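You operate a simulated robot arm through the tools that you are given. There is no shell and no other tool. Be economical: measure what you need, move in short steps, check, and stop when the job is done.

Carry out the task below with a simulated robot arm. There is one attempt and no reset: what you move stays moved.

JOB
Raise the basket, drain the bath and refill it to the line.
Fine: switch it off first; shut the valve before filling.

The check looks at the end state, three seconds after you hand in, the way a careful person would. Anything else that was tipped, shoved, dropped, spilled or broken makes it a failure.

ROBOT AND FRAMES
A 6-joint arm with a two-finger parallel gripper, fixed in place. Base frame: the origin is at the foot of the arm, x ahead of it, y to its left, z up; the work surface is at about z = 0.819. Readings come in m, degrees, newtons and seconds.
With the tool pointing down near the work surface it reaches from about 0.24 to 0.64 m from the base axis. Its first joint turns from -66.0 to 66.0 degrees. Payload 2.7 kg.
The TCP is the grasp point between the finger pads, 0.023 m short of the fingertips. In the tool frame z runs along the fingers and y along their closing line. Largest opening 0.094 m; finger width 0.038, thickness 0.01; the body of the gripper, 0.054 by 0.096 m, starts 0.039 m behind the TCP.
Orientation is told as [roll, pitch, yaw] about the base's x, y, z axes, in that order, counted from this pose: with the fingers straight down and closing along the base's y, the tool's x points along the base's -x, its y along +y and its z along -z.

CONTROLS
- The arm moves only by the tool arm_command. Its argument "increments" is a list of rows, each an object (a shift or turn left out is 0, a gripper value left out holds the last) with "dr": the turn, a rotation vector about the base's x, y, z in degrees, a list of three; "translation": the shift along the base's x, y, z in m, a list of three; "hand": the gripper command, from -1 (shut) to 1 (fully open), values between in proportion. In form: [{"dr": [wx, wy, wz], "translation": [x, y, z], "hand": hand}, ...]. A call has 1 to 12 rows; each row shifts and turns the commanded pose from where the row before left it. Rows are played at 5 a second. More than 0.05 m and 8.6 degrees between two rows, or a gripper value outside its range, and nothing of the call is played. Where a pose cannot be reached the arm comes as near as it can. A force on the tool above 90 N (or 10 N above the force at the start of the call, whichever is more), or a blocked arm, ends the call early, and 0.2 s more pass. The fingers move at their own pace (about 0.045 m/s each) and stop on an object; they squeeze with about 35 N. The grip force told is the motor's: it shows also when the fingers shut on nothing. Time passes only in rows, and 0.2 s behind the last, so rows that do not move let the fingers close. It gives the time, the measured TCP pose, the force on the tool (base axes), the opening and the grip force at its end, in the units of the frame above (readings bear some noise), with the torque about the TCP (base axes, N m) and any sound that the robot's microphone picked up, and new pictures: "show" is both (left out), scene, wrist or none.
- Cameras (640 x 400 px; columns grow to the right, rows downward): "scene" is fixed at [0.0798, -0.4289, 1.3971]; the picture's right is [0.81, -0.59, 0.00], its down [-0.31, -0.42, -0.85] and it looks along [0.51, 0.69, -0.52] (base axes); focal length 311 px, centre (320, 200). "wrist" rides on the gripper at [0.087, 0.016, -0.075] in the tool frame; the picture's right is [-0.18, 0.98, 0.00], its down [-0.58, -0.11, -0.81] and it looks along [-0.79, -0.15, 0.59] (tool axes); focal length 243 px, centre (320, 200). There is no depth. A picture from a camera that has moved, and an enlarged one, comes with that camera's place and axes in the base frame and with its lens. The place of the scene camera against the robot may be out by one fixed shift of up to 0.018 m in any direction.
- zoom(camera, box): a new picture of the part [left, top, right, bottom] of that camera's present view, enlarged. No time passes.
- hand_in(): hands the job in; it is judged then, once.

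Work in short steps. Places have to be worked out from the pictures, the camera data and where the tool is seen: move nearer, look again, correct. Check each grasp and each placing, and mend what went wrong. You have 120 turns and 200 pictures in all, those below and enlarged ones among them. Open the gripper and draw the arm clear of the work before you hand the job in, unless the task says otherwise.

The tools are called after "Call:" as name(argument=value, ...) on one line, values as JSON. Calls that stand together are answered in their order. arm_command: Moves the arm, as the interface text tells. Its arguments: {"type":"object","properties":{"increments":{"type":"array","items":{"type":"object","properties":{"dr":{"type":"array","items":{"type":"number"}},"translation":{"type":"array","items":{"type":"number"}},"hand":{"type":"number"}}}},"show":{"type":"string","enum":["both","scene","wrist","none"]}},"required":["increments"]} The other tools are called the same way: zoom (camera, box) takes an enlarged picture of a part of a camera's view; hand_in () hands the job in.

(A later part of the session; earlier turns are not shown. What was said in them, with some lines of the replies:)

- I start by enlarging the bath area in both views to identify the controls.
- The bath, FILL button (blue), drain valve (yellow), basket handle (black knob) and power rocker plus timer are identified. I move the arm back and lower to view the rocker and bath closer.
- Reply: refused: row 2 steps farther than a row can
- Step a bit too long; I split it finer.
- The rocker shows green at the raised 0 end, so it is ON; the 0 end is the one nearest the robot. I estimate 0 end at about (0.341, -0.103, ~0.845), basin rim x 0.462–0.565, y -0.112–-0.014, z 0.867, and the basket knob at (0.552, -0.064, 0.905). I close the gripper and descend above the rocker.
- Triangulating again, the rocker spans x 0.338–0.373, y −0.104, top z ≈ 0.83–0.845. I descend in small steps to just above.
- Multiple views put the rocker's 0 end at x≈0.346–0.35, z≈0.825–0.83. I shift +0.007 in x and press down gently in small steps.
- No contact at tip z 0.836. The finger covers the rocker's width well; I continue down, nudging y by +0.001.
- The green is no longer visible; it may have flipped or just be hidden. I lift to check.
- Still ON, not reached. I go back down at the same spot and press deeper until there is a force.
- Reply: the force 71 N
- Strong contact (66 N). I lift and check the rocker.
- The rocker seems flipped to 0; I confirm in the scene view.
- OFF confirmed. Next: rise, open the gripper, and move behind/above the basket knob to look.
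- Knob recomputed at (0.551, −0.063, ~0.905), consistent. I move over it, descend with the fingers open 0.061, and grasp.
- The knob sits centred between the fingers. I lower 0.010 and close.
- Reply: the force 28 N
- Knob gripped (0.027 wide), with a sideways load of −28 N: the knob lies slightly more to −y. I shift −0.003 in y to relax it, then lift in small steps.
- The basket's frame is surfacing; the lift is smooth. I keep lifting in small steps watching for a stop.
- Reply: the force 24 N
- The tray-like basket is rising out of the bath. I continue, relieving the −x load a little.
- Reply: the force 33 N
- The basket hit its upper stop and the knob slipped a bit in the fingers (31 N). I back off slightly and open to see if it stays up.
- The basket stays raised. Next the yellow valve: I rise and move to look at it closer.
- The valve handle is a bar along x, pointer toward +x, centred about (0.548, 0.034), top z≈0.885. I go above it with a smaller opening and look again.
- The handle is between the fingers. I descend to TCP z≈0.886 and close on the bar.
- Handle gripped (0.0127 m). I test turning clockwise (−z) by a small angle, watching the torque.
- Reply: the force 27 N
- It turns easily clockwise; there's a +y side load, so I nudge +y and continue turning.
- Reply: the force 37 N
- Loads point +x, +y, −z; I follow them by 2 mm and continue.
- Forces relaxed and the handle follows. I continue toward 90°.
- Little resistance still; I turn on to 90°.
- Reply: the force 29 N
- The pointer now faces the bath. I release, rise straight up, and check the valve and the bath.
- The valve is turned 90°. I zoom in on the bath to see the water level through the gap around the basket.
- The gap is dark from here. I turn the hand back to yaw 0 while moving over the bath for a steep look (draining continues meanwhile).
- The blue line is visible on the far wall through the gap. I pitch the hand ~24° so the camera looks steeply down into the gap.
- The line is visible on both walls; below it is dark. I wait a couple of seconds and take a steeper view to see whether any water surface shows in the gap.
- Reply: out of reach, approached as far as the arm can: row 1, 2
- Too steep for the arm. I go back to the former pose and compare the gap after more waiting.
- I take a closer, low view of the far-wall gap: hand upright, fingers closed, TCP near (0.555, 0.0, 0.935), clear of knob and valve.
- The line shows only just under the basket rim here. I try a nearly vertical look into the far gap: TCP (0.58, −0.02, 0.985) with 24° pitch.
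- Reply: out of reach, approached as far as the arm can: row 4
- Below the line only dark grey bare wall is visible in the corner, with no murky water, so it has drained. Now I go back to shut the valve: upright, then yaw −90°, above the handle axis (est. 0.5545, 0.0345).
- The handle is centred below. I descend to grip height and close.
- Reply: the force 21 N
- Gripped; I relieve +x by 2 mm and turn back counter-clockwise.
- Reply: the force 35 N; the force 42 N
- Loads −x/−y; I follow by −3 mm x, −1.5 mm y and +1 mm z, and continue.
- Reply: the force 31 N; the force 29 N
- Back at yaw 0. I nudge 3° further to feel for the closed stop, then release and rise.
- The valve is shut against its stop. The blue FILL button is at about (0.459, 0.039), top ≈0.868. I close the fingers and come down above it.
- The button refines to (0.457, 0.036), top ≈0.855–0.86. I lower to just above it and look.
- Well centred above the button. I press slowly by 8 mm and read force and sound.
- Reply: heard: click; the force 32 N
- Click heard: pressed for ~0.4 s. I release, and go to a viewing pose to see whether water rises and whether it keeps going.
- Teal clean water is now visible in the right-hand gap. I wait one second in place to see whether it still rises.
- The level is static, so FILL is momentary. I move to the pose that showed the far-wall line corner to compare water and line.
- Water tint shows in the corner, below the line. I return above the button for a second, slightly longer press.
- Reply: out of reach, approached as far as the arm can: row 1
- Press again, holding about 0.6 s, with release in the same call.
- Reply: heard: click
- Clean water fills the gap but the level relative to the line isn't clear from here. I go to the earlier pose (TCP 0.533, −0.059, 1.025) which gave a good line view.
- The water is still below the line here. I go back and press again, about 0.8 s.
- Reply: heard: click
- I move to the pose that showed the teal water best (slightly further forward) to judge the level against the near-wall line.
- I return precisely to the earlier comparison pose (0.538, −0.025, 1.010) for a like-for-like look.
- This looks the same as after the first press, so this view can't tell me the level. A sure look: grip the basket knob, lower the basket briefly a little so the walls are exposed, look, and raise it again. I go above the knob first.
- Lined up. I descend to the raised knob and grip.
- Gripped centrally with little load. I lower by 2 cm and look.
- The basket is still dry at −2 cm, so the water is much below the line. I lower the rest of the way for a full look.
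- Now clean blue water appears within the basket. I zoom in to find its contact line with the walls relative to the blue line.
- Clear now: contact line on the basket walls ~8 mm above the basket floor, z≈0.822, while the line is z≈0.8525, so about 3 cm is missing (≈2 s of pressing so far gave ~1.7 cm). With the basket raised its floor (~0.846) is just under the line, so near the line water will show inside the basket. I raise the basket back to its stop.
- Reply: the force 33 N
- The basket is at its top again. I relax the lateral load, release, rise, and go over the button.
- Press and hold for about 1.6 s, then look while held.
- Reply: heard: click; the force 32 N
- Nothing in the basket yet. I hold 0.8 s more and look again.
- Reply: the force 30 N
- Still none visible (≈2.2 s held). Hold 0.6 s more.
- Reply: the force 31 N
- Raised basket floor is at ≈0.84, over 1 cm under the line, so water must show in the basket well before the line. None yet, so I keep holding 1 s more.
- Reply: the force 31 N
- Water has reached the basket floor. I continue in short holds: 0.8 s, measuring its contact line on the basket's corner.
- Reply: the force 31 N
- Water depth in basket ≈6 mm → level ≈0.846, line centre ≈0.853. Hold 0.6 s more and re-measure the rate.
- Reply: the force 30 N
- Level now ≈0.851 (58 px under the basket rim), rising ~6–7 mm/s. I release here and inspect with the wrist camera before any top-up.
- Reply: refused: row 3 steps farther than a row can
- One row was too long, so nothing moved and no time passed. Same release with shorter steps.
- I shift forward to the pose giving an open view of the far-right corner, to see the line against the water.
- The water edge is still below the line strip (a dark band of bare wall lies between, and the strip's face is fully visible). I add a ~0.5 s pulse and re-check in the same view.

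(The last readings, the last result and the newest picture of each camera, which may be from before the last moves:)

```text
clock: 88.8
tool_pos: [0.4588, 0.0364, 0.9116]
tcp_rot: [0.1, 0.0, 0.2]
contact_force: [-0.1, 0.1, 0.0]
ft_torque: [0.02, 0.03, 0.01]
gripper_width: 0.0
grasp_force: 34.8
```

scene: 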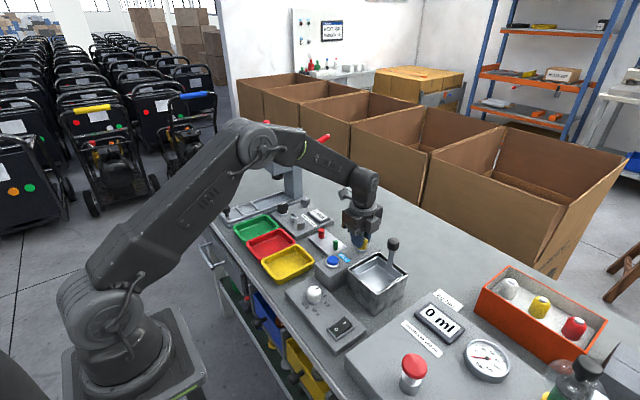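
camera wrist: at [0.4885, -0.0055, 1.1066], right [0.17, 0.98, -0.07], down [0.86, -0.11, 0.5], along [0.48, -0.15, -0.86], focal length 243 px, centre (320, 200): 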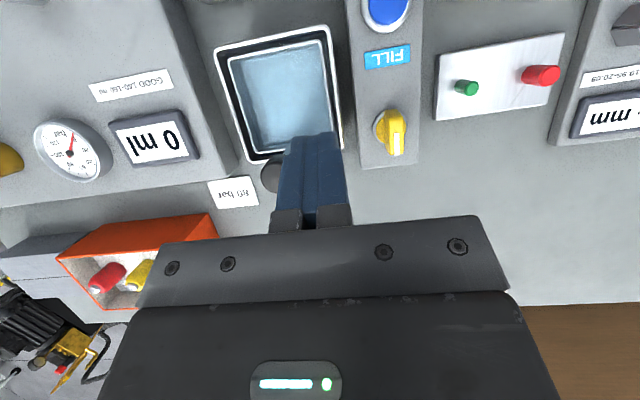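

Call:
arm_command(increments=[{"translation": [-0.002, 0, -0.021]}, {"translation": [0, 0, -0.01]}, {}, {}, {"translation": [0, 0, 0.025]}, {"translation": [0, 0, 0.03]}, {}], show="none")

Call:
zoom(camera="scene", box=[365, 245, 400, 275])

Call:
arm_command(increments=[{"translation": [0.005, 0, 0.045]}, {"dr": [0, 8, 0], "translation": [0.03, -0.015, 0.014]}, {"dr": [0, 8, 0], "translation": [0.035, -0.015, 0]}, {"dr": [0, 8, 0], "translation": [0.035, -0.012, 0]}, {}], show="none")

Call:
zoom(camera="wrist", box=[305, 118, 329, 133])

Call:
zoom(camera="wrist", box=[272, 0, 304, 20])

```text
clock: 90.4
tool_pos: [0.4546, 0.0352, 0.9357]
tcp_rot: [0.0, 0.0, 0.2]
contact_force: [0.1, -0.2, -0.1]
ft_torque: [-0.01, -0.02, -0.02]
gripper_width: 0.0
grasp_force: 34.7
heard: click
```

```text
13.33 times, centred on (382, 260) of scene
camera zoom: at [0.0798, -0.4289, 1.3971], right [0.81, -0.59, 0.0], down [-0.31, -0.42, -0.85], along [0.51, 0.69, -0.52], focal length 4146 px, centre (-513, -600)
```

zoom: 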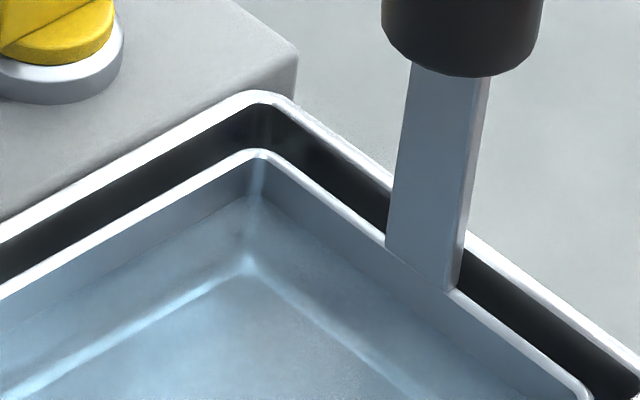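

```text
clock: 91.6
tool_pos: [0.5594, -0.0064, 0.9944]
tcp_rot: [0.1, 24.1, 0.1]
contact_force: [-0.2, -0.1, 0.1]
ft_torque: [-0.01, 0.04, -0.01]
gripper_width: 0.0
grasp_force: 34.6
```

```text
16.00 times, centred on (317, 126) of wrist
camera zoom: at [0.5116, 0.011, 1.0973], right [0.17, 0.98, -0.07], down [0.86, -0.11, 0.5], along [0.48, -0.15, -0.86], focal length 3882 px, centre (368, 1392)
```

zoom: 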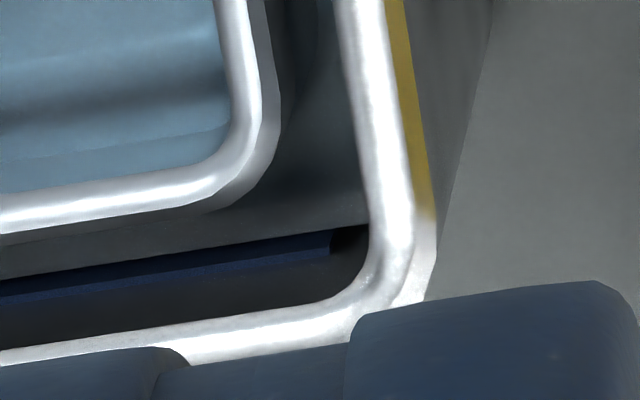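

```text
16.00 times, centred on (288, 10) of wrist
camera zoom: at [0.5116, 0.011, 1.0973], right [0.17, 0.98, -0.07], down [0.86, -0.11, 0.5], along [0.48, -0.15, -0.86], focal length 3882 px, centre (832, 3240)
```

zoom: 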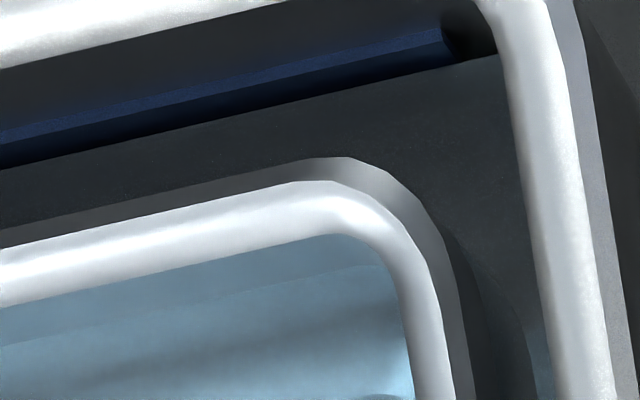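

The water edge now meets the strip. I zoom more to see how much of the strip's face is covered.

Call:
zoom(camera="wrist", box=[284, 0, 300, 10])

Call:
zoom(camera="wrist", box=[312, 128, 328, 138])

```text
16.00 times, centred on (292, 5) of wrist
camera zoom: at [0.5116, 0.011, 1.0973], right [0.17, 0.98, -0.07], down [0.86, -0.11, 0.5], along [0.48, -0.15, -0.86], focal length 3882 px, centre (768, 3320)
```

zoom: 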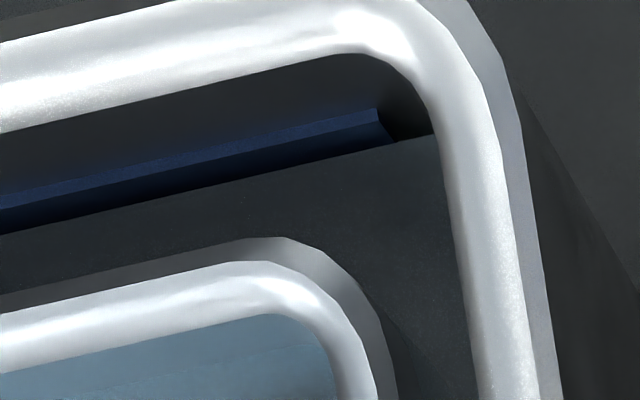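

```text
16.00 times, centred on (320, 133) of wrist
camera zoom: at [0.5116, 0.011, 1.0973], right [0.17, 0.98, -0.07], down [0.86, -0.11, 0.5], along [0.48, -0.15, -0.86], focal length 3882 px, centre (320, 1272)
```

zoom: 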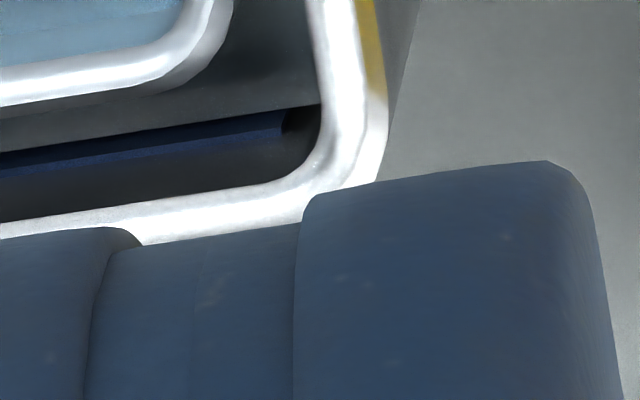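

The water surface now lies on the line strip, covering roughly the lower third to half of its face, so it is at the line to about a millimetre. I withdraw upright, open the gripper, and do a final check of all items.

Call:
arm_command(increments=[{"dr": [0, -8, 0], "translation": [-0.02, 0, 0.035]}, {"dr": [0, -8, 0], "translation": [-0.03, 0, 0.035]}, {"dr": [0, -8, 0], "translation": [-0.03, -0.01, 0.035]}, {"translation": [-0.03, -0.01, 0.03], "hand": 1}, {"translation": [-0.03, -0.01, 0.03]}, {"translation": [-0.03, 0, 0]}, {}, {}], show="both")

Call:
zoom(camera="scene", box=[290, 220, 430, 350])

```text
clock: 93.4
tool_pos: [0.3906, -0.0355, 1.1602]
tcp_rot: [0.1, -0.1, 0.2]
contact_force: [-0.5, -0.2, 0.2]
ft_torque: [-0.02, 0.03, -0.03]
gripper_width: 0.0941
grasp_force: 0.1
camera wrist: at [0.304, -0.0188, 1.2347], right [0.18, 0.98, 0.0], down [0.58, -0.11, 0.81], along [0.79, -0.15, -0.59], focal length 243 px, centre (320, 200)
```

scene: 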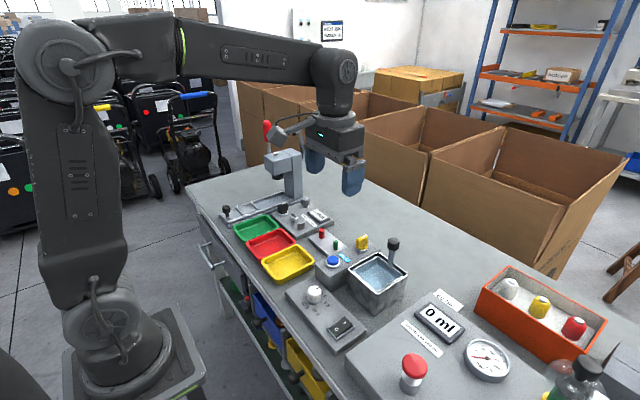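
wrist: 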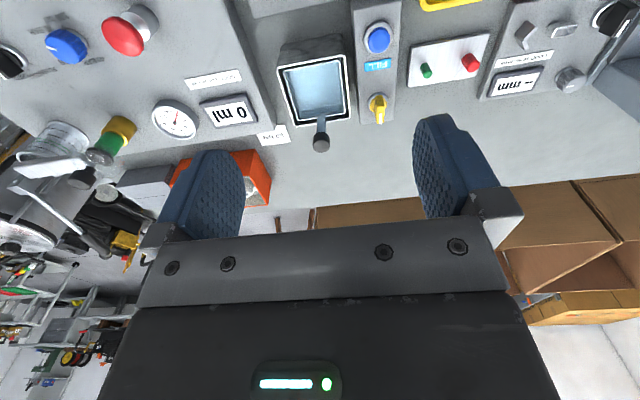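

```text
3.08 times, centred on (360, 285) of scene
camera zoom: at [0.0798, -0.4289, 1.3971], right [0.81, -0.59, 0.0], down [-0.31, -0.42, -0.85], along [0.51, 0.69, -0.52], focal length 957 px, centre (197, -62)
```

zoom: 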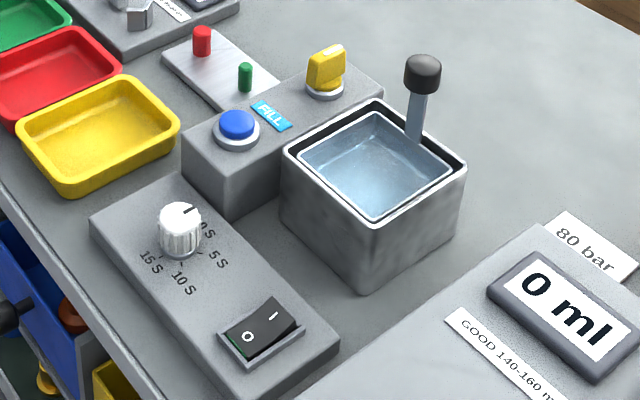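

Switch at 0, valve shut, basket up, water at the line, arm clear and gripper open. I hand in.

Call:
hand_in()

```text
The job is handed in.
```

I switched the unit off, raised the basket, drained the bath, shut the valve and refilled it with clean water to the line. By my readings from the pictures, the level sits on the line strip, about 1 mm below its middle.

To see the level, I lowered the basket once partway through filling and raised it again straight after.
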